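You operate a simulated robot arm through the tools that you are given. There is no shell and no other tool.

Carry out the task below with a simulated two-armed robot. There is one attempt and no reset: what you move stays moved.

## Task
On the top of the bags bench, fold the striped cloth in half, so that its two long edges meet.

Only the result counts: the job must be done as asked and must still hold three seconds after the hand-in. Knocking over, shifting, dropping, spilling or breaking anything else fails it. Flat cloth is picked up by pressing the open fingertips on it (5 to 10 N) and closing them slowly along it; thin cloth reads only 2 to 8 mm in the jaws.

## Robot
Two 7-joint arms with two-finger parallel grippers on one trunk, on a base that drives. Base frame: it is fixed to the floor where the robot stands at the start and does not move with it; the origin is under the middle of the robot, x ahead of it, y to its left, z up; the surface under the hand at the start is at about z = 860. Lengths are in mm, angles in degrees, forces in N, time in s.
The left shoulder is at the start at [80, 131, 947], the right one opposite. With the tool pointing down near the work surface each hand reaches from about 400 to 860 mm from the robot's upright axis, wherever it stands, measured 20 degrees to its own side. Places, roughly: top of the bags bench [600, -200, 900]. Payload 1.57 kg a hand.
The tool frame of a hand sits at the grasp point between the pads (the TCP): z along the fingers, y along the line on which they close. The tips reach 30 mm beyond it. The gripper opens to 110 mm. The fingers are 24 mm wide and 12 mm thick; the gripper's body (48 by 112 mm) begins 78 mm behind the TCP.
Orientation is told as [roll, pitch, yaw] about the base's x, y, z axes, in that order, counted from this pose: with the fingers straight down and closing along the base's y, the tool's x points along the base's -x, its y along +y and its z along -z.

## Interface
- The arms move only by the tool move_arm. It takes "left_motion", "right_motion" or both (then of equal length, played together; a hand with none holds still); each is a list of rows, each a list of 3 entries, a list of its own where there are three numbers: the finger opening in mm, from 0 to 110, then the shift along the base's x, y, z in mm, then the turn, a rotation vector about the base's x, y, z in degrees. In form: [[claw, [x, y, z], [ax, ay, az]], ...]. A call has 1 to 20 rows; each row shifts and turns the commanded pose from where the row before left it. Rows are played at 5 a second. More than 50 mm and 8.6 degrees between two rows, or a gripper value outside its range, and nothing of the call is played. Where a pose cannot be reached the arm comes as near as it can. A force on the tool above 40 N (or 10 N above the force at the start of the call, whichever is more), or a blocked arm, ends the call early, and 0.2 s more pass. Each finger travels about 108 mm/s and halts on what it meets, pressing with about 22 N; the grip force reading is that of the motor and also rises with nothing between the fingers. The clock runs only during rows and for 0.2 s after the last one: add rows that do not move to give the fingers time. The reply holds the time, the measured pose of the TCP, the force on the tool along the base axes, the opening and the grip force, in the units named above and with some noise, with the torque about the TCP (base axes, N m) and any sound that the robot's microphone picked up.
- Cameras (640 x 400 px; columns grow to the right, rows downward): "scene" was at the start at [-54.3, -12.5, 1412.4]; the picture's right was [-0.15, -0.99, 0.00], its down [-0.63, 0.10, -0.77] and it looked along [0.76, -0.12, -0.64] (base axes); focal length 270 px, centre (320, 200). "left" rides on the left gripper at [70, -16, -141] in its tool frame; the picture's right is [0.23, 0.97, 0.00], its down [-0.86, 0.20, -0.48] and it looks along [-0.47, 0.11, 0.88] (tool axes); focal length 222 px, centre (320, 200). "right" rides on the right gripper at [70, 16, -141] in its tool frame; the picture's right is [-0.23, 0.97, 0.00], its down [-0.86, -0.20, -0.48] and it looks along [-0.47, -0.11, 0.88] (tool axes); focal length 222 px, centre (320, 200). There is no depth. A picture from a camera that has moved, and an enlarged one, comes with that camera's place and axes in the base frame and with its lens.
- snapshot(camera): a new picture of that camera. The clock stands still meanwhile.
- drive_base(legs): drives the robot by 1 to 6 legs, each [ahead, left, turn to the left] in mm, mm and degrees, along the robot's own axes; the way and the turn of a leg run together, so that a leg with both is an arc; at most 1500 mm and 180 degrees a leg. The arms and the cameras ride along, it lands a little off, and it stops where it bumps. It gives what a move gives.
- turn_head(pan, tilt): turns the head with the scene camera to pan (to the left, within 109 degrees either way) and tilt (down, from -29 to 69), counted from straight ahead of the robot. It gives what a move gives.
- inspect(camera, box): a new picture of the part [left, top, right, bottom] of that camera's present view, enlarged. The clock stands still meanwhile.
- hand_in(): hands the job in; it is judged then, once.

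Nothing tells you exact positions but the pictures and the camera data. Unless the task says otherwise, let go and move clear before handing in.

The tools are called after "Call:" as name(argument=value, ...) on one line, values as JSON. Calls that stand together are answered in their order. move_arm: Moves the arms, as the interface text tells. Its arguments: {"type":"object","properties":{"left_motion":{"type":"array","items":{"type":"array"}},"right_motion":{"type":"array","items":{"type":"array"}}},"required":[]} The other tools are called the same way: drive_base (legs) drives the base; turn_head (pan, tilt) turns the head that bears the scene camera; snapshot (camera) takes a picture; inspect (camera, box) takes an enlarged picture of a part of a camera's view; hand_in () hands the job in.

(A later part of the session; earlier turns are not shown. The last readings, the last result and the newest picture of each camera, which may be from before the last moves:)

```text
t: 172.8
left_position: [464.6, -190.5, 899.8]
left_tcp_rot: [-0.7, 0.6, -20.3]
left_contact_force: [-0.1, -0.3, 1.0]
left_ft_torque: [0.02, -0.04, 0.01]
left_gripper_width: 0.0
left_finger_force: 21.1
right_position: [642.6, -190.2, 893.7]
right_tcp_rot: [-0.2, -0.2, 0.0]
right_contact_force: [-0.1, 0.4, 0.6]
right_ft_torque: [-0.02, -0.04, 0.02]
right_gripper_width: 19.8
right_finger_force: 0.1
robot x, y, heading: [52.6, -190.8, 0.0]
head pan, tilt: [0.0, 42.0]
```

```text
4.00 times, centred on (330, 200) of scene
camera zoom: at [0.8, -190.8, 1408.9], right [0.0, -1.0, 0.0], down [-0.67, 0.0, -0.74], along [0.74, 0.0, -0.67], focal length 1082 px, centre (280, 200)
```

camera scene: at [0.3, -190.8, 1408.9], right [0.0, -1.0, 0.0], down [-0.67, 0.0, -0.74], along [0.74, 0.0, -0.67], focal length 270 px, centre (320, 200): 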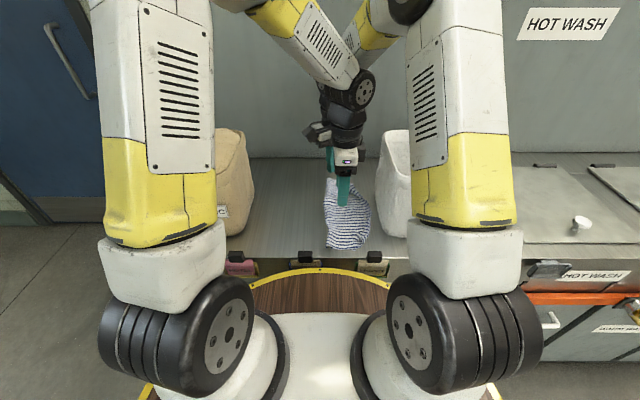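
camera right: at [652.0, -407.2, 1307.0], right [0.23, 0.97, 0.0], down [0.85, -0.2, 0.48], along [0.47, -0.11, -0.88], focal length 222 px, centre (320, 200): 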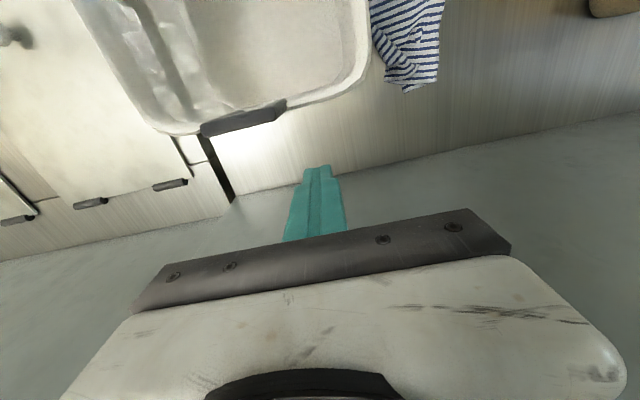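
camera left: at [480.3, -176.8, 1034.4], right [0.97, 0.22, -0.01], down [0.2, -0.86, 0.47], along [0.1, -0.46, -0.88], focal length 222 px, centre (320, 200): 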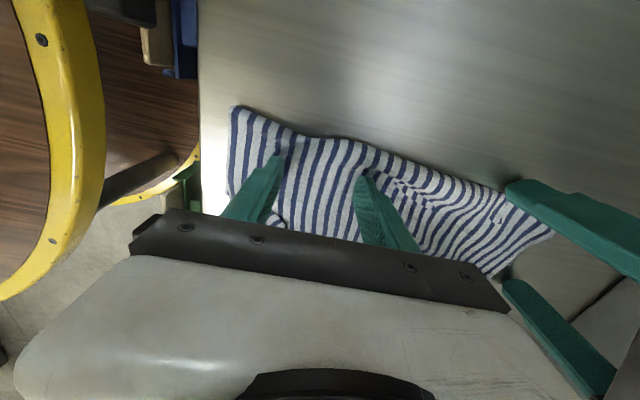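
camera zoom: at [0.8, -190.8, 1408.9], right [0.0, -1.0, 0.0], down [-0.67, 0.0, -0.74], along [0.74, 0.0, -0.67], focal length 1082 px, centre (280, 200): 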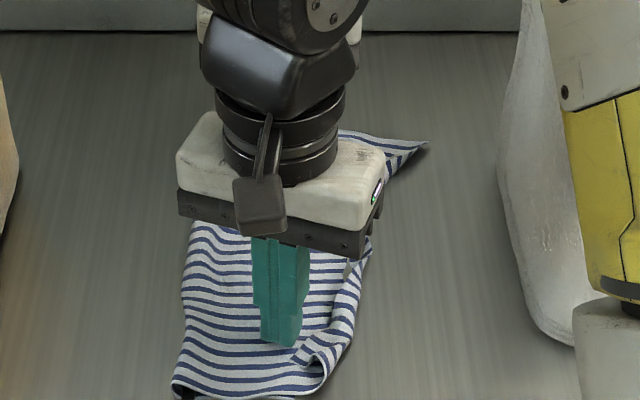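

Call:
move_arm(left_motion=[[0, [-5, 2, -4], [0, 0, 0]], [0, [0, 0, -2.5], [0, 0, 0]], [0, [0, 0, -1.2], [0, 0, 0]], [0, [0, 0, 0], [0, 0, 0]]], right_motion=[[20, [0, 0, -1], [0, 0, 0]], [20, [0, 0, -1], [0, 0, 0]], [20, [0, 0, -0.6], [0, 0, 0]], [20, [0, 0, 0], [0, 0, 0]]])

```text
t: 173.8
left_position: [458.2, -189.6, 891.7]
left_tcp_rot: [-0.6, 0.5, -20.3]
left_contact_force: [0.3, 1.1, 0.7]
left_ft_torque: [0.01, 0.01, 0.01]
left_gripper_width: 0.0
left_finger_force: 21.2
right_position: [643.6, -190.9, 891.2]
right_tcp_rot: [-0.3, -0.2, 0.2]
right_contact_force: [-3.8, 0.3, 16.4]
right_ft_torque: [0.04, 0.18, 0.01]
right_gripper_width: 19.9
right_finger_force: 0.0
robot x, y, heading: [53.8, -191.6, -0.1]
head pan, tilt: [0.0, 42.0]
```

Call:
move_arm(left_motion=[[0, [0, 0, -0.8], [0, 0, 0]], [0, [0, 0, -0.3], [0, 0, 0]], [6, [-1, -2.8, 0], [0, 0, 0]], [12, [-1, -2.8, 0], [0, 0, 0]], [18, [-1, -2.8, 0], [0, 0, 0]], [24, [-1, -2.8, 0], [0, 0, 0]], [30, [-1, -2.8, 0], [0, 0, 0]], [36, [-1, -2.8, 0], [0, 0, 0]], [42, [-1, -2.8, 0], [0, 0, 0]], [42, [0, 0, 0], [0, 0, 0]]])

Call:
inspect(camera="left", box=[160, 40, 460, 220])

```text
t: 175.8
left_position: [455.1, -209.7, 891.7]
left_tcp_rot: [-0.7, 0.4, -20.3]
left_contact_force: [-2.6, -0.1, 12.6]
left_ft_torque: [0.22, -0.11, 0.05]
left_gripper_width: 40.5
left_finger_force: 0.1
right_position: [644.0, -190.9, 892.5]
right_tcp_rot: [-0.3, -0.5, 0.2]
right_contact_force: [-1.2, -0.3, 7.5]
right_ft_torque: [0.0, 0.06, -0.01]
right_gripper_width: 20.3
right_finger_force: 0.0
robot x, y, heading: [54.2, -193.4, 0.1]
head pan, tilt: [0.0, 42.0]
stopped in row 9 (left hand): the force on the tool passed its limit at 41 N (the readings are from after the stop); the commanded pose is now the measured one
```

```text
2.13 times, centred on (310, 130) of left
camera zoom: at [383.4, -197.7, 1034.4], right [0.12, 0.99, -0.01], down [0.88, -0.11, 0.47], along [0.47, -0.07, -0.88], focal length 474 px, centre (341, 349)
```

zoom: 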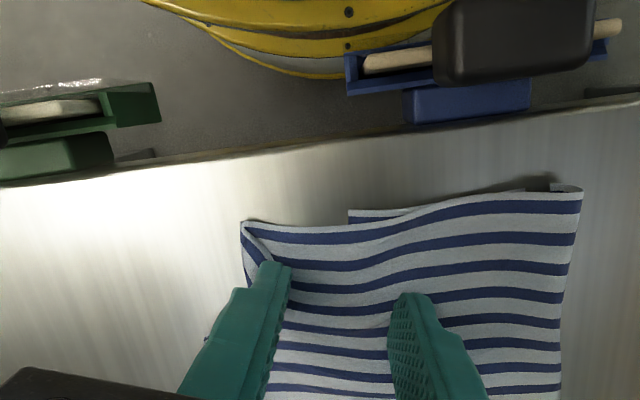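

The D flap has nearly flipped open. I'll ease the pressure and open a little more.

Call:
move_arm(left_motion=[[42, [0, 0, 0.6], [0, 0, 0]], [48, [-1, -2.8, 0], [0, 0, 0]], [54, [-1, -2.8, 0], [0, 0, 0]], [60, [-1, -2.8, 0], [0, 0, 0]], [66, [-1, -2.8, 0], [0, 0, 0]], [72, [-1, -2.8, 0], [0, 0, 0]], [78, [-1, -2.8, 0], [0, 0, 0]], [78, [0, 0, 0], [0, 0, 0]]])

Call:
inspect(camera="left", box=[140, 30, 460, 220])

Call:
inspect(camera="scene", box=[270, 150, 390, 250])

```text
t: 177.6
left_position: [446.8, -224.8, 891.2]
left_tcp_rot: [-0.6, 0.4, -20.3]
left_contact_force: [-2.4, -0.7, 12.0]
left_ft_torque: [0.41, -0.26, 0.05]
left_gripper_width: 76.2
left_finger_force: 0.0
right_position: [643.7, -190.9, 892.2]
right_tcp_rot: [-0.2, -0.4, 0.1]
right_contact_force: [0.6, -0.5, 17.3]
right_ft_torque: [0.05, 0.11, 0.04]
right_gripper_width: 19.9
right_finger_force: 0.0
robot x, y, heading: [56.9, -193.0, 0.1]
head pan, tilt: [0.0, 42.0]
```

```text
2.00 times, centred on (300, 125) of left
camera zoom: at [377.0, -214.7, 1034.6], right [0.12, 0.99, -0.01], down [0.88, -0.11, 0.47], along [0.47, -0.07, -0.88], focal length 444 px, centre (360, 350)
```

zoom: 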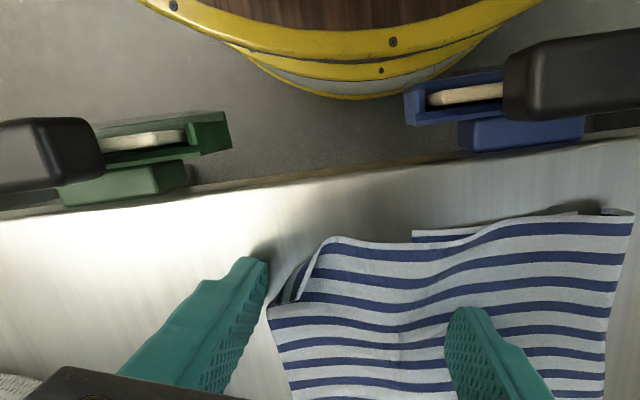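

```text
4.00 times, centred on (330, 200) of scene
camera zoom: at [0.0, -190.8, 1408.9], right [0.0, -1.0, 0.0], down [-0.67, 0.0, -0.74], along [0.74, 0.0, -0.67], focal length 1082 px, centre (280, 200)
```

zoom: 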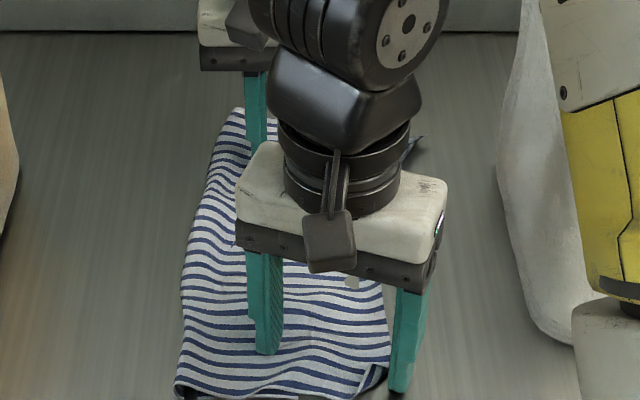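

Both corners are now essentially unrolled. I'll lift both hands and look at the whole cloth.

Call:
move_arm(left_motion=[[78, [0, 0, 10], [0, 0, 0]], [78, [0, 0, 30], [0, 0, 0]], [60, [0, 0, 40], [0, 0, 0]], [40, [0, 0, 40], [0, 0, 0]], [40, [0, 20, 40], [0, 0, 0]], [40, [0, 40, 10], [0, 0, 0]], [40, [0, 40, 0], [0, 0, 7]], [40, [0, 40, 0], [0, 0, 7]], [40, [0, 0, 0], [0, 0, 6]]], right_motion=[[20, [0, 0, 10], [0, 0, 0]], [20, [0, 0, 30], [0, 0, 0]], [20, [0, 0, 40], [0, 0, 0]], [20, [0, 0, 40], [0, 0, 0]], [20, [0, 0, 40], [0, 0, 0]], [20, [0, 0, 40], [0, 0, 0]], [20, [0, 0, 40], [0, 0, 0]], [20, [20, -20, 20], [0, 0, 0]], [20, [20, -20, 0], [0, 0, 0]]])

Call:
snapshot(camera="scene")

Call:
inspect(camera="scene", box=[270, 160, 380, 250])

Call:
snapshot(camera="right")

Call:
snapshot(camera="left")

```text
t: 179.6
left_position: [447.3, -84.3, 1062.9]
left_tcp_rot: [-0.5, 0.6, -0.1]
left_contact_force: [-0.6, 1.2, 0.5]
left_ft_torque: [0.01, -0.02, 0.01]
left_gripper_width: 40.1
left_finger_force: 0.1
right_position: [682.7, -229.5, 1149.4]
right_tcp_rot: [-0.1, -0.2, 0.1]
right_contact_force: [-0.3, 0.2, 0.5]
right_ft_torque: [-0.01, -0.02, 0.01]
right_gripper_width: 20.1
right_finger_force: 0.1
robot x, y, heading: [60.5, -188.4, 0.2]
head pan, tilt: [0.0, 42.0]
```

```text
taken
camera scene: at [0.5, -190.6, 1408.9], right [0.0, -1.0, 0.0], down [-0.67, 0.0, -0.74], along [0.74, 0.0, -0.67], focal length 270 px, centre (320, 200)
```

scene: 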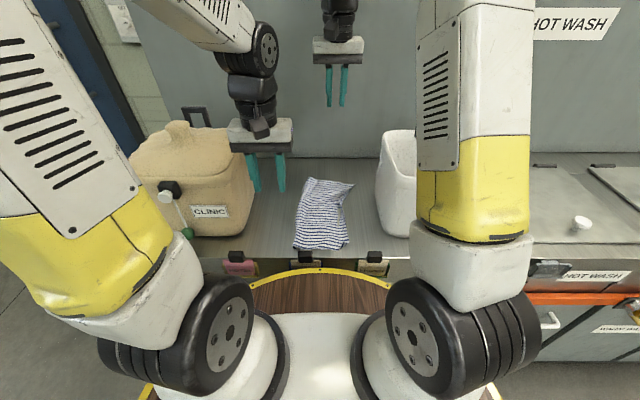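

```text
4.44 times, centred on (325, 205) of scene
camera zoom: at [0.5, -190.6, 1408.9], right [0.0, -1.0, 0.0], down [-0.67, 0.0, -0.74], along [0.74, 0.0, -0.67], focal length 1202 px, centre (298, 178)
```

zoom: 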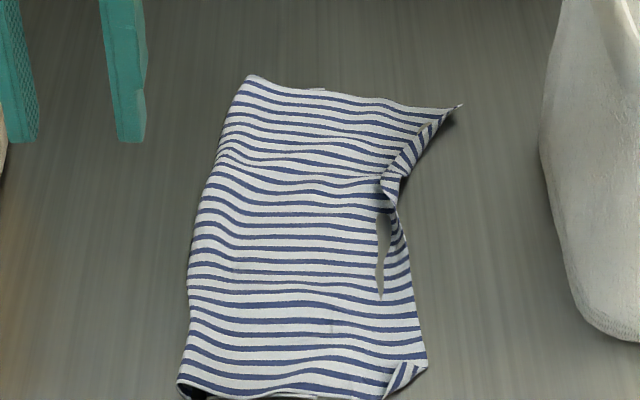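

```text
taken
camera right: at [612.2, -213.0, 1290.7], right [0.22, 0.97, 0.0], down [0.85, -0.2, 0.48], along [0.47, -0.11, -0.88], focal length 222 px, centre (320, 200)
```

right: 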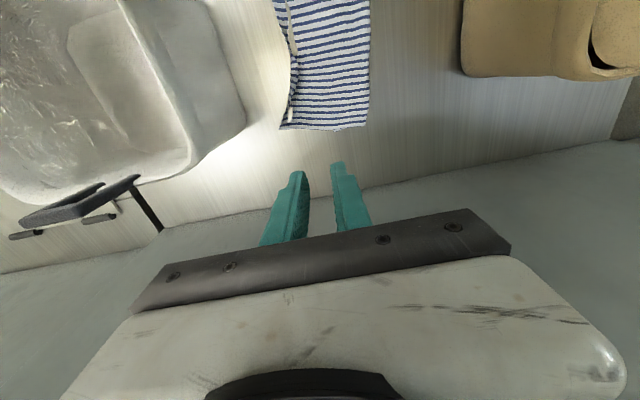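

```text
taken
camera left: at [377.8, -98.1, 1205.6], right [-0.22, 0.97, -0.01], down [0.86, 0.2, 0.47], along [0.46, 0.1, -0.88], focal length 222 px, centre (320, 200)
```

left: 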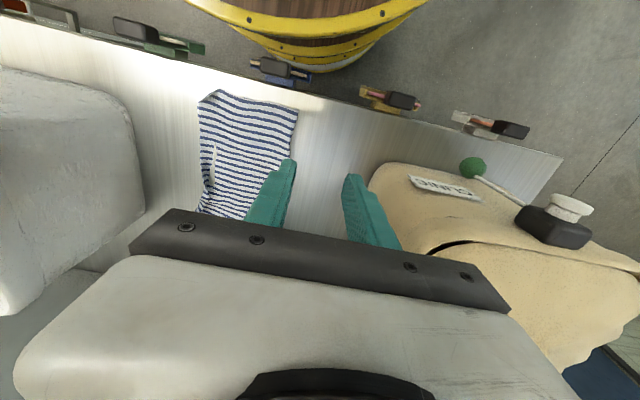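

Now the top layer lies flat and unrolled, overshooting the lower edge by roughly 50 mm at the ends. Corners A (690,-309) and D (447,-266) rest on bare bench with the edge on the correct outer side, so I can pinch them again and re-lay the edge properly. Positioning both hands above them.

Call:
move_arm(left_motion=[[40, [3, -20, 0], [0.5, -0.5, 7]], [40, [3, -22, 0], [0, 0, 7.4]], [40, [4, -22, 0], [0, 0, 7.4]], [40, [4, -22, 0], [0, 0, 7.4]], [40, [4, -22, 0], [0, 0, 7.4]], [40, [4, -22, 0], [0, 0, 7.4]], [40, [3, -21, 0], [0, 0, 7.2]], [40, [0, 0, -35], [0, 0, 0]], [40, [0, 0, -35], [0, 0, 0]], [40, [0, 0, -30], [0, 0, 0]]], right_motion=[[40, [-2, -4, 0], [0, 0, -8]], [40, [-2, -4, 0], [0, 0, -8]], [40, [-2, -4, 0], [0, 0, -8]], [40, [-1, -4, 0], [0, 0, -8]], [40, [-1, -4, -35], [0, 0, -8]], [40, [-1, -4, -35], [0, 0, -8]], [40, [-1, -4, -35], [0, 0, -8]], [40, [-1, -4, -35], [0, 0, -8]], [40, [0, 0, -35], [0, 0, -4.4]], [40, [0, 0, -10], [0, 0, 0]]])

Call:
inspect(camera="left", box=[180, 40, 460, 200])

Call:
inspect(camera="right", box=[180, 40, 460, 200])

```text
t: 181.8
left_position: [470.8, -238.7, 961.4]
left_tcp_rot: [0.0, -0.1, 50.9]
left_contact_force: [0.1, 0.5, -0.1]
left_ft_torque: [-0.04, -0.05, -0.03]
left_gripper_width: 40.0
left_finger_force: 0.0
right_position: [671.3, -263.2, 964.5]
right_tcp_rot: [-0.1, -0.5, -68.4]
right_contact_force: [0.9, -1.1, 0.5]
right_ft_torque: [-0.03, -0.05, -0.04]
right_gripper_width: 40.3
right_finger_force: 0.1
robot x, y, heading: [57.2, -193.2, 0.1]
head pan, tilt: [0.0, 42.0]
```

```text
2.29 times, centred on (320, 120) of left
camera zoom: at [438.6, -301.5, 1102.9], right [-0.9, 0.44, 0.0], down [0.38, 0.79, 0.48], along [0.21, 0.43, -0.88], focal length 508 px, centre (320, 383)
```

zoom: 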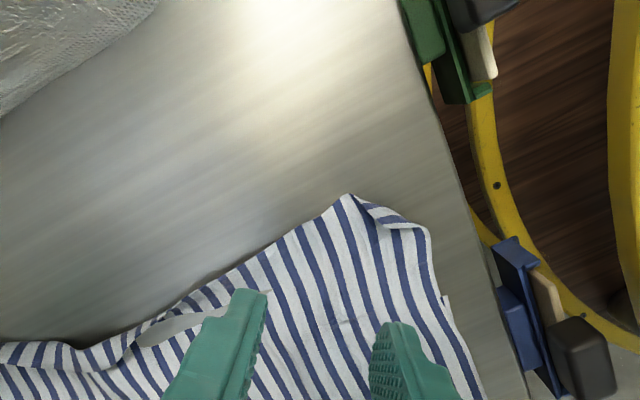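

```text
2.29 times, centred on (320, 120) of right
camera zoom: at [661.6, -191.5, 1105.6], right [0.99, 0.15, 0.0], down [0.13, -0.87, 0.48], along [0.07, -0.48, -0.87], focal length 508 px, centre (320, 383)
```

zoom: 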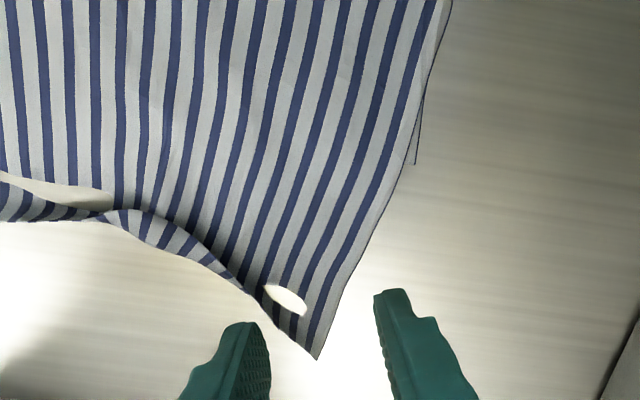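

Corner A is at (677,-310), and the hidden lower corner B peeks out at about (707,-209). So the fold line must shift left as well when I re-lay. First I'll pinch A with the right hand.

Call:
move_arm(right_motion=[[40, [-8, 1, -20], [0.1, 0.5, 0]], [40, [0, 0, -25], [0, 0, 0]], [40, [0, 0, -18], [0, 0, 0]], [40, [0, 0, -7], [0, 0, 0]], [40, [0, 0, -1.5], [0, 0, 0]], [40, [0, 0, 0], [0, 0, 0]]])

Call:
inspect(camera="right", box=[200, 60, 440, 200])

```text
t: 183.2
left_position: [472.2, -237.7, 960.5]
left_tcp_rot: [-0.1, 0.0, 50.9]
left_contact_force: [1.2, -0.1, 0.5]
left_ft_torque: [0.0, 0.01, 0.02]
left_gripper_width: 39.8
left_finger_force: 0.2
right_position: [664.9, -260.3, 893.8]
right_tcp_rot: [-0.6, -0.1, -68.3]
right_contact_force: [-0.4, -0.4, 0.1]
right_ft_torque: [0.01, 0.01, -0.02]
right_gripper_width: 40.1
right_finger_force: 0.1
robot x, y, heading: [49.6, -191.2, 0.1]
head pan, tilt: [0.0, 42.0]
```

```text
2.67 times, centred on (320, 130) of right
camera zoom: at [655.8, -188.9, 1035.2], right [0.99, 0.15, -0.01], down [0.14, -0.87, 0.48], along [0.06, -0.48, -0.88], focal length 592 px, centre (320, 387)
```

zoom: 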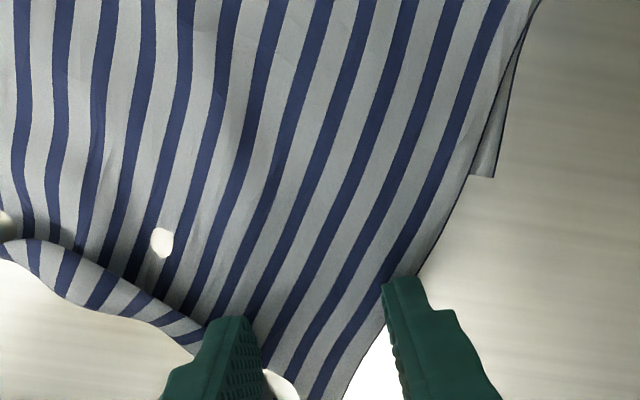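

Call:
move_arm(right_motion=[[40, [-2, 8, 0], [0.5, 0, 0]], [40, [0, 0, -1], [0, 0, 0]], [40, [0, 0, -0.8], [0, 0, 0]], [40, [0, 0, 0], [0, 0, 0]]])

Call:
inspect(camera="right", box=[200, 60, 440, 200])

```text
t: 184.2
left_position: [470.9, -237.3, 961.0]
left_tcp_rot: [-0.2, -0.2, 50.9]
left_contact_force: [-0.3, -0.6, -0.4]
left_ft_torque: [-0.02, -0.04, 0.01]
left_gripper_width: 39.7
left_finger_force: 0.0
right_position: [663.3, -253.8, 892.7]
right_tcp_rot: [-0.6, 0.4, -68.4]
right_contact_force: [-0.1, 0.4, 0.4]
right_ft_torque: [-0.02, -0.02, 0.02]
right_gripper_width: 39.7
right_finger_force: 0.0
robot x, y, heading: [56.8, -190.9, 0.4]
head pan, tilt: [0.0, 42.0]
```

```text
2.67 times, centred on (320, 130) of right
camera zoom: at [653.7, -182.6, 1034.1], right [0.99, 0.15, -0.01], down [0.14, -0.87, 0.47], along [0.06, -0.47, -0.88], focal length 592 px, centre (320, 387)
```

zoom: 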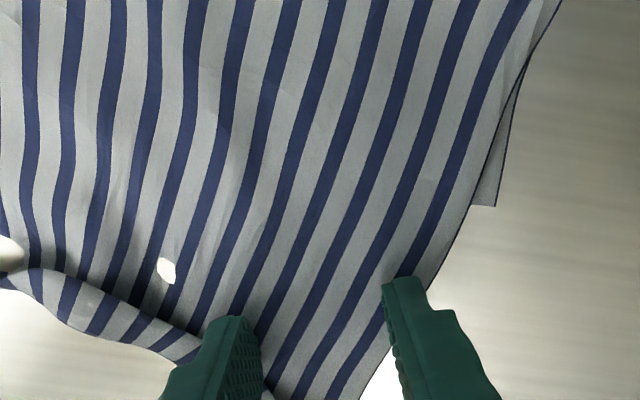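

Call:
move_arm(right_motion=[[40, [0, 0, 0], [-0.15, -0.7, 0]], [40, [0, 0, -0.8], [0, 0, 0]], [40, [0, 0, -0.5], [0, 0, 0]], [40, [0, 0, 0], [0, 0, 0]]])

```text
t: 185.2
left_position: [471.2, -238.8, 961.4]
left_tcp_rot: [0.0, -0.1, 50.9]
left_contact_force: [0.4, -0.3, 0.0]
left_ft_torque: [0.0, 0.0, 0.01]
left_gripper_width: 39.9
left_finger_force: 0.2
right_position: [662.6, -252.6, 891.1]
right_tcp_rot: [0.1, 0.0, -68.3]
right_contact_force: [-0.4, 0.3, 9.3]
right_ft_torque: [-0.17, 0.22, 0.01]
right_gripper_width: 39.9
right_finger_force: 0.0
robot x, y, heading: [55.6, -192.4, 0.2]
head pan, tilt: [0.0, 42.0]
```

Call:
move_arm(right_motion=[[37, [0, 0, 0], [0, 0, 0]], [34, [0, 0, 0], [0, 0, 0]], [31, [0, 0, 0], [0, 0, 0]], [28, [0, 0, 0], [0, 0, 0]], [25, [0, 0, 0], [0, 0, 0]], [22, [0, 0, 0], [0, 0, 0]], [19, [0, 0, 0], [0, 0, 0]]])

Call:
inspect(camera="right", box=[200, 60, 440, 200])

```text
t: 186.8
left_position: [470.5, -238.1, 961.7]
left_tcp_rot: [-0.1, -0.1, 51.0]
left_contact_force: [0.0, -1.0, 0.0]
left_ft_torque: [0.03, 0.01, 0.03]
left_gripper_width: 40.0
left_finger_force: 0.1
right_position: [662.9, -253.4, 891.3]
right_tcp_rot: [0.3, 0.0, -68.3]
right_contact_force: [-0.6, 0.1, 15.6]
right_ft_torque: [-0.26, 0.22, 0.01]
right_gripper_width: 19.2
right_finger_force: 0.1
robot x, y, heading: [52.7, -191.3, -0.2]
head pan, tilt: [0.0, 42.0]
```

```text
2.67 times, centred on (320, 130) of right
camera zoom: at [651.3, -182.2, 1033.6], right [0.99, 0.15, 0.0], down [0.13, -0.87, 0.48], along [0.07, -0.47, -0.88], focal length 592 px, centre (320, 387)
```

zoom: 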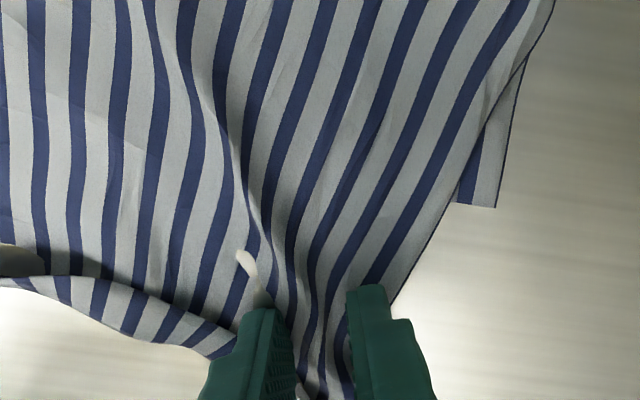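

A ridge is forming in the right hand's grip; I'll finish closing.

Call:
move_arm(right_motion=[[16, [0, 0, 0], [0, 0, 0]], [13, [0, 0, 0], [0, 0, 0]], [10, [0, 0, 0], [0, 0, 0]], [7, [0, 0, 0], [0, 0, 0]], [4, [0, 0, 0.2], [0, 0, 0]], [1, [0, 0, 0], [0, 0, 0]], [0, [0, 0, 0], [0, 0, 0]], [0, [0, 0, 0], [0, 0, 0]]])

Call:
inspect(camera="right", box=[200, 60, 440, 200])

Call:
inspect(camera="left", box=[200, 60, 480, 220])

```text
t: 188.6
left_position: [471.4, -237.5, 961.4]
left_tcp_rot: [-0.1, -0.1, 50.9]
left_contact_force: [-0.1, 0.6, 0.3]
left_ft_torque: [-0.03, 0.0, -0.02]
left_gripper_width: 40.1
left_finger_force: 0.1
right_position: [661.2, -253.4, 892.2]
right_tcp_rot: [0.2, 0.0, -68.3]
right_contact_force: [-3.1, -2.3, 17.8]
right_ft_torque: [-0.29, 0.22, -0.04]
right_gripper_width: 2.2
right_finger_force: 21.8
robot x, y, heading: [56.3, -195.0, 0.4]
head pan, tilt: [0.0, 42.0]
```

```text
2.67 times, centred on (320, 130) of right
camera zoom: at [650.8, -182.3, 1033.6], right [0.99, 0.15, 0.0], down [0.13, -0.87, 0.48], along [0.07, -0.47, -0.88], focal length 592 px, centre (320, 387)
```

zoom: 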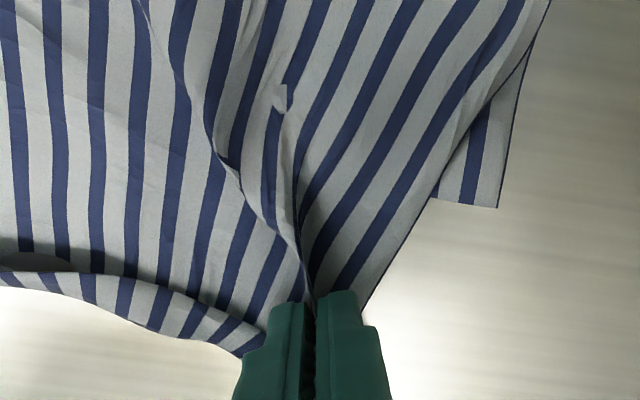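

```text
2.29 times, centred on (340, 140) of left
camera zoom: at [438.3, -301.4, 1103.4], right [-0.9, 0.44, 0.0], down [0.38, 0.79, 0.48], along [0.21, 0.43, -0.88], focal length 508 px, centre (274, 337)
```

zoom: 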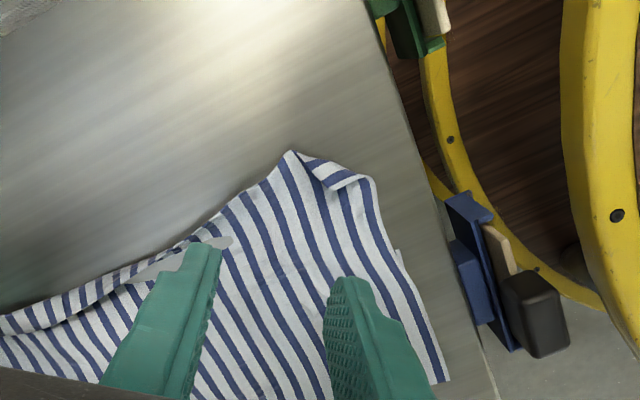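

The far corner is held at 2.2 mm. Now corner D: I'll shift the left hand to about (449,-233) so both fingers land fully on the single layer there, lower, and press.

Call:
move_arm(left_motion=[[40, [-11, 3, 0], [0, 0, 1.5]], [40, [-11, 2.5, 0], [0, 0, 1.5]], [40, [0, 0, -25], [0, 0, 0]], [40, [0, 0, -25], [0, 0, 0]], [40, [0, 0, -14], [0, 0, 0]], [40, [0, 0, -4], [0, 0, 0]], [40, [0, 0, 0], [0, 0, 0]]])

Call:
inspect(camera="left", box=[200, 60, 440, 200])

```text
t: 190.2
left_position: [450.0, -230.3, 892.7]
left_tcp_rot: [-0.2, 0.0, 53.9]
left_contact_force: [0.4, -0.2, 0.6]
left_ft_torque: [-0.05, 0.01, 0.01]
left_gripper_width: 40.1
left_finger_force: 0.2
right_position: [662.9, -254.0, 892.5]
right_tcp_rot: [0.2, 0.0, -68.2]
right_contact_force: [-2.9, -2.0, 15.3]
right_ft_torque: [-0.25, 0.18, -0.05]
right_gripper_width: 2.0
right_finger_force: 22.0
robot x, y, heading: [56.4, -191.6, 0.1]
head pan, tilt: [0.0, 42.0]
```

```text
2.67 times, centred on (320, 130) of left
camera zoom: at [421.8, -295.8, 1034.5], right [-0.92, 0.39, 0.0], down [0.34, 0.81, 0.48], along [0.19, 0.44, -0.88], focal length 592 px, centre (320, 387)
```

zoom: 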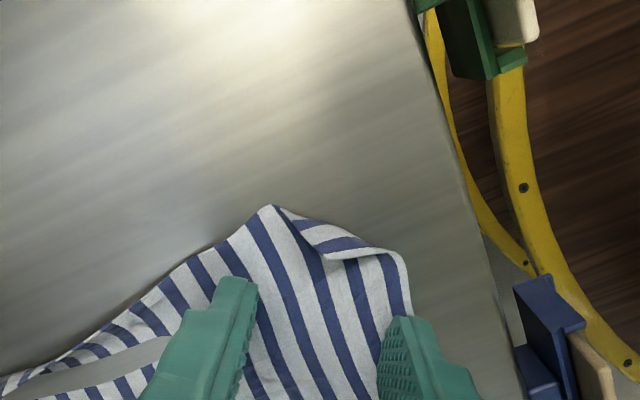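

Call:
move_arm(left_motion=[[40, [4, 4, 0], [0, 0, 0]], [40, [0, 0, -1], [0, 0, 0]], [40, [0, 0, -0.8], [0, 0, 0]], [40, [0, 0, 0], [0, 0, 0]]])

```text
t: 191.2
left_position: [454.8, -226.9, 891.1]
left_tcp_rot: [0.0, -0.1, 53.9]
left_contact_force: [0.7, -0.2, 2.2]
left_ft_torque: [0.07, -0.02, -0.05]
left_gripper_width: 39.9
left_finger_force: 0.0
right_position: [661.6, -252.5, 890.5]
right_tcp_rot: [0.1, -0.1, -68.3]
right_contact_force: [-3.1, -2.3, 14.7]
right_ft_torque: [-0.27, 0.17, -0.05]
right_gripper_width: 2.0
right_finger_force: 22.2
robot x, y, heading: [53.5, -190.8, -0.1]
head pan, tilt: [0.0, 42.0]
```

Call:
move_arm(left_motion=[[40, [0, 0, -0.5], [0, 0, 0]], [37, [0, 0, 0], [0, 0, 0]], [34, [0, 0, 0], [0, 0, 0]], [31, [0, 0, 0], [0, 0, 0]], [28, [0, 0, 0], [0, 0, 0]], [25, [0, 0, 0], [0, 0, 0]], [22, [0, 0, 0], [0, 0, 0]], [19, [0, 0, 0], [0, 0, 0]]])

Call:
inspect(camera="left", box=[200, 60, 440, 200])

```text
t: 193.0
left_position: [454.8, -226.0, 891.5]
left_tcp_rot: [-0.3, -0.2, 54.0]
left_contact_force: [3.6, -1.8, 20.1]
left_ft_torque: [0.27, 0.04, -0.05]
left_gripper_width: 15.2
left_finger_force: 0.1
right_position: [662.3, -253.0, 891.1]
right_tcp_rot: [0.2, 0.0, -68.3]
right_contact_force: [-1.4, -0.6, 12.1]
right_ft_torque: [-0.18, 0.11, -0.03]
right_gripper_width: 2.2
right_finger_force: 21.9
robot x, y, heading: [59.4, -192.2, -0.0]
head pan, tilt: [0.0, 42.0]
```

```text
2.67 times, centred on (320, 130) of left
camera zoom: at [426.2, -292.1, 1033.4], right [-0.92, 0.39, -0.01], down [0.34, 0.81, 0.48], along [0.19, 0.44, -0.88], focal length 592 px, centre (320, 387)
```

zoom: 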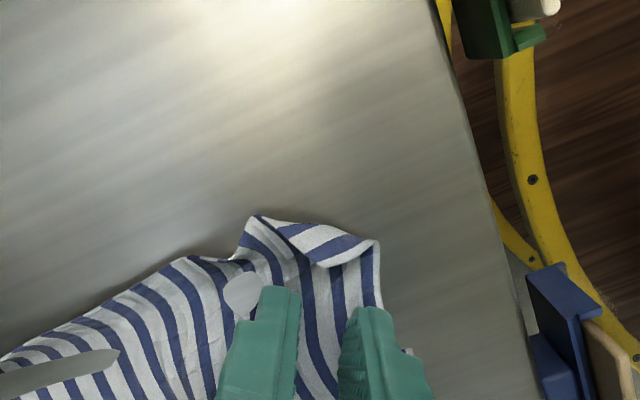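

Call:
move_arm(left_motion=[[13, [0, 0, 0], [0, 0, 0]], [11, [0, 0, 0], [0, 0, 0]], [8, [0, 0, 0], [0, 0, 0]], [5, [0, 0, 0], [0, 0, 0]], [2, [0, 0, 0], [0, 0, 0]], [0, [0, 0, 0], [0, 0, 0]], [0, [0, 0, 0], [0, 0, 0]]])

Call:
inspect(camera="left", box=[200, 60, 440, 200])

```text
t: 194.6
left_position: [453.6, -226.1, 891.2]
left_tcp_rot: [-0.2, -0.1, 53.9]
left_contact_force: [-7.2, 4.0, 30.8]
left_ft_torque: [0.48, 0.23, 0.08]
left_gripper_width: 0.0
left_finger_force: 20.8
right_position: [662.3, -252.5, 892.7]
right_tcp_rot: [0.2, -0.1, -68.2]
right_contact_force: [0.3, -2.2, 6.6]
right_ft_torque: [-0.1, 0.02, -0.02]
right_gripper_width: 2.3
right_finger_force: 21.4
robot x, y, heading: [57.4, -191.6, 0.1]
head pan, tilt: [0.0, 42.0]
```

```text
2.67 times, centred on (320, 130) of left
camera zoom: at [425.2, -291.3, 1033.2], right [-0.92, 0.39, 0.0], down [0.34, 0.81, 0.48], along [0.19, 0.44, -0.88], focal length 592 px, centre (320, 387)
```

zoom: 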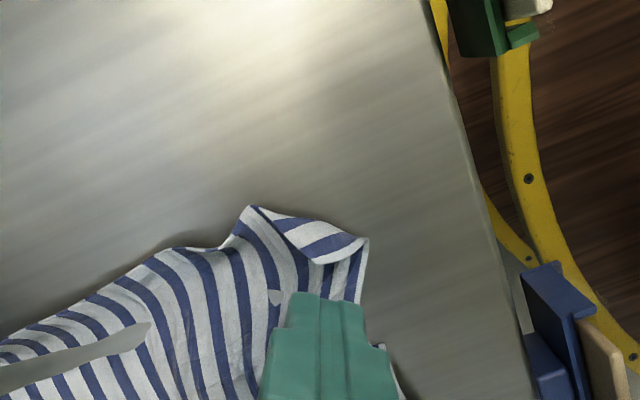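

The left jaws slid over the cloth at 0.0 mm. I'll lift, reopen wider, and set the fingers further inside the edge.

Call:
move_arm(left_motion=[[0, [0, 0, 4], [0, 0, 0]], [10, [0, 0, 15], [0, 0, 0]], [40, [0, 0, 20], [0, 0, 0]], [46, [0, 0, 10], [0, 0, 0]], [46, [0, 0, 0], [0, 0, 0]]])

Call:
inspect(camera="left", box=[200, 60, 480, 220])

```text
t: 195.8
left_position: [454.8, -226.7, 940.3]
left_tcp_rot: [-0.1, -0.1, 53.9]
left_contact_force: [-0.4, 1.1, 0.6]
left_ft_torque: [0.01, 0.01, -0.01]
left_gripper_width: 46.3
left_finger_force: 0.0
right_position: [662.7, -252.7, 890.7]
right_tcp_rot: [0.2, 0.0, -68.4]
right_contact_force: [-3.0, -0.2, 13.3]
right_ft_torque: [-0.16, 0.15, -0.04]
right_gripper_width: 2.1
right_finger_force: 21.9
robot x, y, heading: [51.0, -188.2, 0.0]
head pan, tilt: [0.0, 42.0]
```

```text
2.29 times, centred on (340, 140) of left
camera zoom: at [425.8, -291.2, 1082.2], right [-0.92, 0.39, 0.0], down [0.34, 0.81, 0.48], along [0.19, 0.44, -0.88], focal length 508 px, centre (274, 337)
```

zoom: 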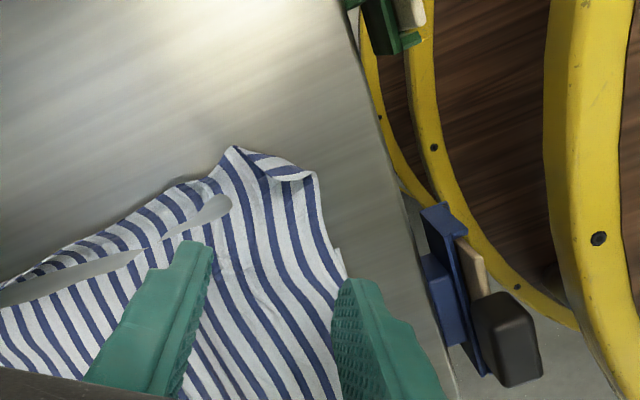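

Call:
move_arm(left_motion=[[44, [11, -7.5, 0], [0, 0, 0]], [44, [0, 0, -25], [0, 0, 0]], [44, [0, 0, -18], [0, 0, 0]], [44, [0, 0, -4], [0, 0, 0]], [44, [0, 0, -1], [0, 0, 0]], [44, [0, 0, 0], [0, 0, 0]]])

Call:
inspect(camera="left", box=[200, 60, 440, 200])

```text
t: 197.2
left_position: [465.6, -233.8, 891.7]
left_tcp_rot: [-0.1, 0.0, 54.0]
left_contact_force: [0.1, 0.9, 0.2]
left_ft_torque: [0.02, -0.01, 0.0]
left_gripper_width: 43.8
left_finger_force: 0.1
right_position: [662.7, -252.9, 891.4]
right_tcp_rot: [0.2, 0.0, -68.4]
right_contact_force: [-3.6, 0.3, 14.7]
right_ft_torque: [-0.16, 0.16, -0.06]
right_gripper_width: 2.4
right_finger_force: 22.0
robot x, y, heading: [54.6, -192.6, 0.2]
head pan, tilt: [0.0, 42.0]
```

```text
2.67 times, centred on (320, 130) of left
camera zoom: at [436.5, -298.6, 1034.2], right [-0.92, 0.39, 0.0], down [0.34, 0.81, 0.48], along [0.19, 0.44, -0.88], focal length 592 px, centre (320, 387)
```

zoom: 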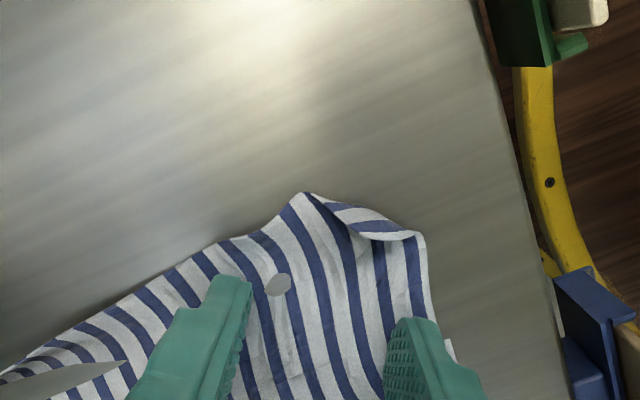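

Call:
move_arm(left_motion=[[44, [0, 0, -0.8], [0, 0, 0]], [44, [0, 0, -0.4], [0, 0, 0]], [44, [0, 0, 0], [0, 0, 0]]])

```text
t: 198.0
left_position: [465.7, -235.6, 891.2]
left_tcp_rot: [-0.2, -0.2, 53.8]
left_contact_force: [3.2, 1.0, 18.7]
left_ft_torque: [0.52, 0.29, -0.06]
left_gripper_width: 42.3
left_finger_force: 0.1
right_position: [662.1, -253.5, 892.6]
right_tcp_rot: [0.2, -0.1, -68.2]
right_contact_force: [-2.5, -0.2, 12.3]
right_ft_torque: [-0.13, 0.18, -0.02]
right_gripper_width: 2.3
right_finger_force: 22.1
robot x, y, heading: [55.9, -189.4, -0.2]
head pan, tilt: [0.0, 42.0]
```

Call:
move_arm(left_motion=[[44, [0, 0, 0], [0.5, 0.7, 0]], [44, [0, 0, 0], [0, 0, 0]]])

```text
t: 198.6
left_position: [464.7, -234.3, 892.4]
left_tcp_rot: [0.7, -0.1, 53.9]
left_contact_force: [0.6, 1.3, 12.6]
left_ft_torque: [-0.21, -0.25, 0.06]
left_gripper_width: 43.5
left_finger_force: 0.0
right_position: [661.1, -253.5, 892.7]
right_tcp_rot: [0.2, 0.0, -68.3]
right_contact_force: [-2.1, 0.9, 13.0]
right_ft_torque: [-0.17, 0.15, 0.0]
right_gripper_width: 2.1
right_finger_force: 22.1
robot x, y, heading: [53.9, -193.7, -0.0]
head pan, tilt: [0.0, 42.0]
```

Call:
move_arm(left_motion=[[44, [0, 0, 0], [-0.18, -0.25, 0]], [44, [0, 0, -0.1], [0, 0, 0]]])

```text
t: 199.2
left_position: [465.1, -234.3, 892.1]
left_tcp_rot: [0.4, -0.1, 53.8]
left_contact_force: [-0.5, -0.8, 17.1]
left_ft_torque: [0.13, 0.05, 0.04]
left_gripper_width: 43.7
left_finger_force: 0.2
right_position: [661.1, -253.9, 891.9]
right_tcp_rot: [0.3, -0.1, -68.4]
right_contact_force: [-2.3, 0.2, 12.0]
right_ft_torque: [-0.11, 0.09, -0.02]
right_gripper_width: 1.9
right_finger_force: 22.2
robot x, y, heading: [60.1, -190.5, 0.3]
head pan, tilt: [0.0, 42.0]
```

The two fingertips are now evenly loaded. Closing slowly.

Call:
move_arm(left_motion=[[41, [0, 0, 0.1], [0, 0, 0]], [38, [0, 0, 0], [0, 0, 0]], [35, [0, 0, 0], [0, 0, 0]], [32, [0, 0, 0], [0, 0, 0]], [29, [0, 0, 0], [0, 0, 0]], [26, [0, 0, 0], [0, 0, 0]], [23, [0, 0, 0], [0, 0, 0]]])

Call:
inspect(camera="left", box=[200, 60, 440, 200])

```text
t: 200.8
left_position: [464.7, -235.5, 891.4]
left_tcp_rot: [0.4, -0.1, 53.9]
left_contact_force: [-0.3, 1.7, 22.7]
left_ft_torque: [0.33, 0.18, 0.03]
left_gripper_width: 23.2
left_finger_force: 0.1
right_position: [662.6, -253.3, 891.0]
right_tcp_rot: [0.2, 0.0, -68.3]
right_contact_force: [-1.0, -0.6, 10.1]
right_ft_torque: [-0.15, 0.08, -0.02]
right_gripper_width: 2.1
right_finger_force: 21.9
robot x, y, heading: [53.7, -192.9, 0.3]
head pan, tilt: [0.0, 42.0]
```

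```text
2.67 times, centred on (320, 130) of left
camera zoom: at [437.4, -300.5, 1033.2], right [-0.92, 0.39, 0.01], down [0.34, 0.81, 0.48], along [0.18, 0.45, -0.88], focal length 592 px, centre (320, 387)
```

zoom: 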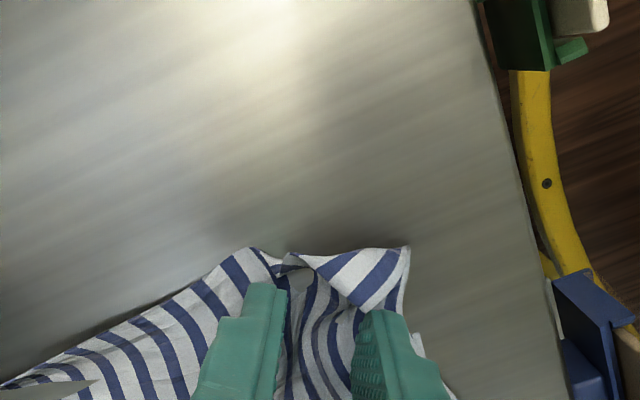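

A ridge has formed. Finishing the left grip.

Call:
move_arm(left_motion=[[20, [0, 0, 0], [0, 0, 0]], [17, [0, 0, 0], [0, 0, 0]], [14, [0, 0, 0], [0, 0, 0]], [11, [0, 0, 0], [0, 0, 0]], [8, [0, 0, 0], [0, 0, 0]], [5, [0, 0, 0], [0, 0, 0]], [2, [0, 0, 0], [0, 0, 0]], [0, [0, 0, 0], [0, 0, 0]], [0, [0, 0, 0], [0, 0, 0]]])

Call:
inspect(camera="left", box=[200, 60, 440, 200])

Call:
inspect(camera="scene", box=[270, 150, 380, 250])

```text
t: 202.8
left_position: [464.5, -234.3, 890.6]
left_tcp_rot: [0.4, 0.0, 53.9]
left_contact_force: [-1.6, 2.6, 28.4]
left_ft_torque: [0.32, 0.14, 0.09]
left_gripper_width: 2.1
left_finger_force: 22.0
right_position: [662.0, -253.7, 892.1]
right_tcp_rot: [0.2, 0.0, -68.3]
right_contact_force: [-2.2, -0.1, 8.7]
right_ft_torque: [-0.08, 0.18, 0.0]
right_gripper_width: 2.3
right_finger_force: 21.6
robot x, y, heading: [56.0, -191.1, 0.0]
head pan, tilt: [0.0, 42.0]
```

```text
2.67 times, centred on (320, 130) of left
camera zoom: at [437.1, -300.2, 1033.2], right [-0.92, 0.39, 0.01], down [0.34, 0.81, 0.48], along [0.18, 0.45, -0.88], focal length 592 px, centre (320, 387)
```

zoom: 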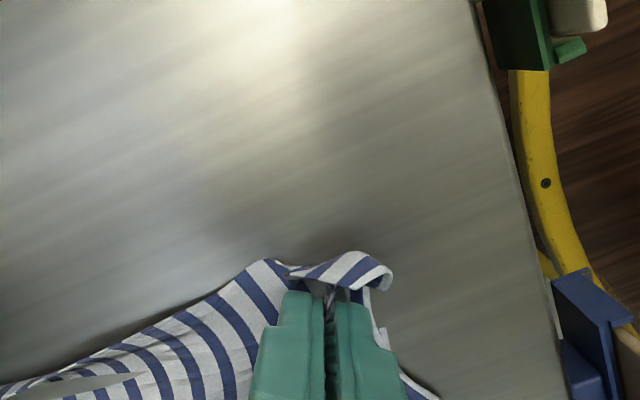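

```text
4.00 times, centred on (325, 200) of scene
camera zoom: at [-0.1, -190.6, 1408.9], right [0.0, -1.0, 0.0], down [-0.67, 0.0, -0.74], along [0.74, 0.0, -0.67], focal length 1082 px, centre (300, 200)
```

zoom: 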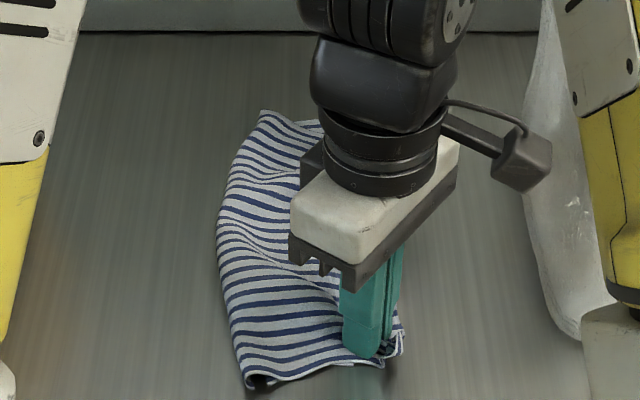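

Both corners are held (2.1 and 2.3 mm). I'll lift them up and to the left so the lower layer becomes visible.

Call:
move_arm(left_motion=[[0, [0, 2, 12], [0, 0, 0]], [0, [0, 8, 14], [0, 0, 0]], [0, [0, 12, 14], [0, 0, 0]], [0, [0, 14, 14], [0, 0, 0]], [0, [0, 14, 12], [0, 0, 0]], [0, [0, 14, 8], [0, 0, 0]], [0, [0, 0, 0], [0, 0, 0]]], right_motion=[[0, [2, 2, 12], [0, 0, 0]], [0, [2, 8, 14], [0, 0, 0]], [0, [2, 12, 14], [0, 0, 0]], [0, [2, 14, 14], [0, 0, 0]], [0, [2, 14, 12], [0, 0, 0]], [0, [2, 14, 8], [0, 0, 0]], [0, [0, 0, 0], [0, 0, 0]]])

Call:
snapshot(camera="scene")

Call:
inspect(camera="scene", box=[260, 140, 380, 250])

Call:
snapshot(camera="right")

Call:
snapshot(camera="left")

```text
t: 204.4
left_position: [467.1, -169.7, 966.4]
left_tcp_rot: [0.3, -0.1, 53.9]
left_contact_force: [14.6, -0.7, -0.3]
left_ft_torque: [-0.08, -0.42, -0.01]
left_gripper_width: 2.2
left_finger_force: 22.2
right_position: [674.2, -188.0, 964.6]
right_tcp_rot: [0.0, 0.2, -68.3]
right_contact_force: [-14.9, 1.5, 0.2]
right_ft_torque: [0.04, 0.47, -0.04]
right_gripper_width: 2.0
right_finger_force: 22.3
robot x, y, heading: [54.4, -188.2, 0.2]
head pan, tilt: [0.0, 42.0]
```

```text
taken
camera scene: at [0.8, -190.8, 1408.9], right [0.0, -1.0, 0.0], down [-0.67, 0.0, -0.74], along [0.74, 0.0, -0.67], focal length 270 px, centre (320, 200)
```

scene: 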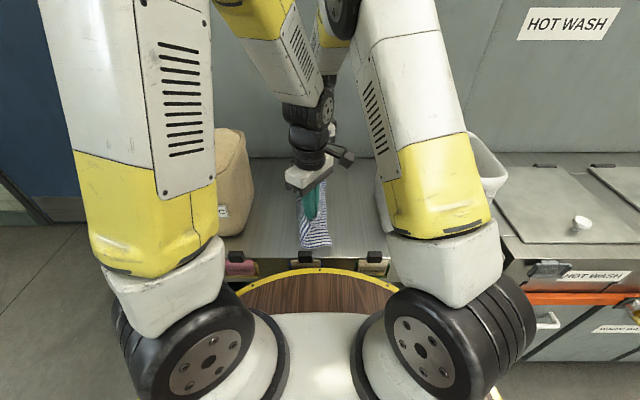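

```text
3.64 times, centred on (320, 195) of scene
camera zoom: at [0.8, -190.8, 1408.9], right [0.0, -1.0, 0.0], down [-0.67, 0.0, -0.74], along [0.74, 0.0, -0.67], focal length 983 px, centre (320, 218)
```

zoom: 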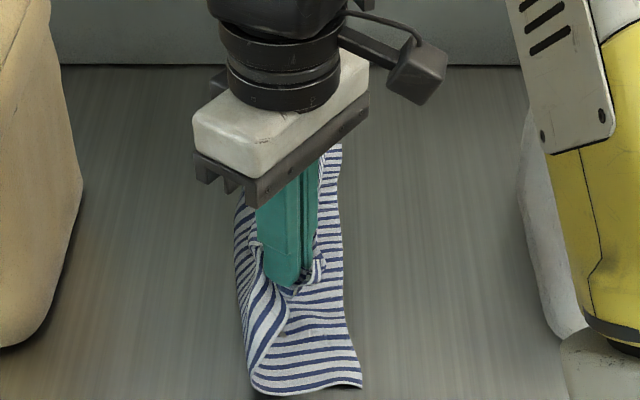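

```text
taken
camera right: at [664.4, -117.4, 1106.0], right [0.99, 0.15, 0.0], down [0.13, -0.87, 0.48], along [0.07, -0.47, -0.88], focal length 222 px, centre (320, 200)
```

right: 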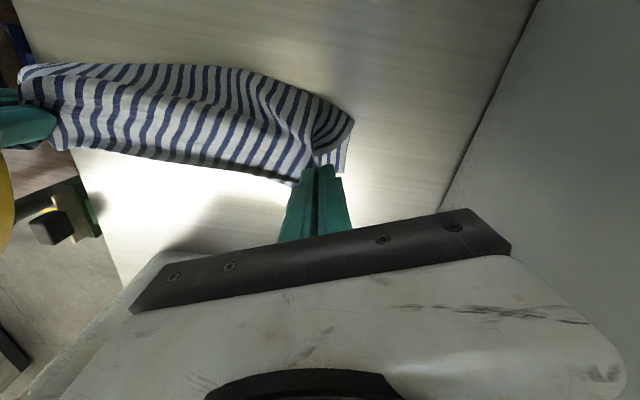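

```text
taken
camera left: at [439.5, -235.4, 1107.6], right [-0.92, 0.39, 0.01], down [0.34, 0.81, 0.48], along [0.18, 0.44, -0.88], focal length 222 px, centre (320, 200)
```

left: 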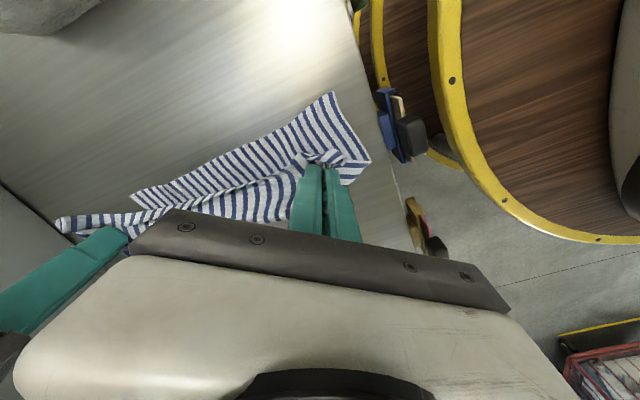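

Call:
inspect(camera="right", box=[180, 60, 400, 200])

Call:
inspect(camera="left", box=[120, 70, 400, 230])

```text
2.86 times, centred on (290, 130) of right
camera zoom: at [664.4, -117.4, 1106.0], right [0.99, 0.15, 0.0], down [0.13, -0.87, 0.48], along [0.07, -0.47, -0.88], focal length 635 px, centre (406, 400)
```

zoom: 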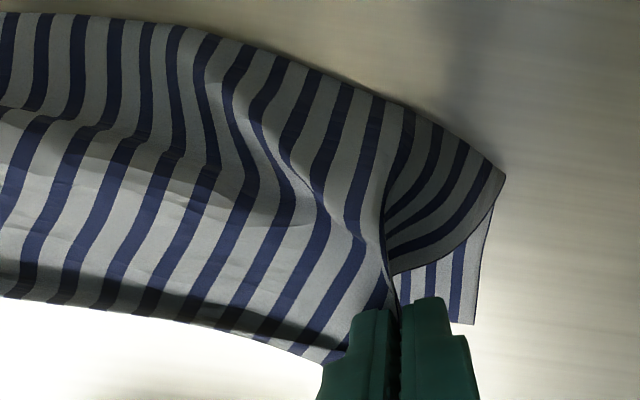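

```text
2.29 times, centred on (260, 150) of left
camera zoom: at [439.5, -235.4, 1107.6], right [-0.92, 0.39, 0.01], down [0.34, 0.81, 0.48], along [0.18, 0.44, -0.88], focal length 508 px, centre (457, 314)
```

zoom: 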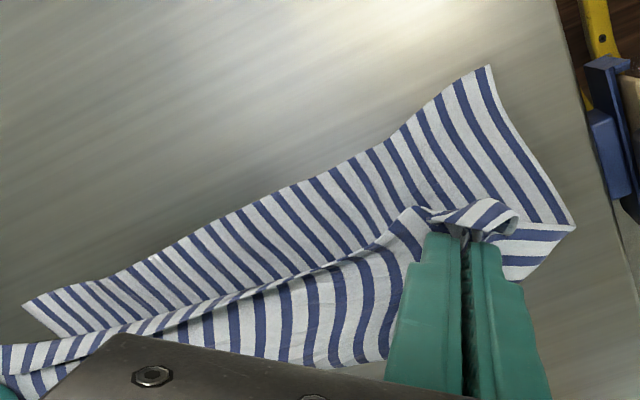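

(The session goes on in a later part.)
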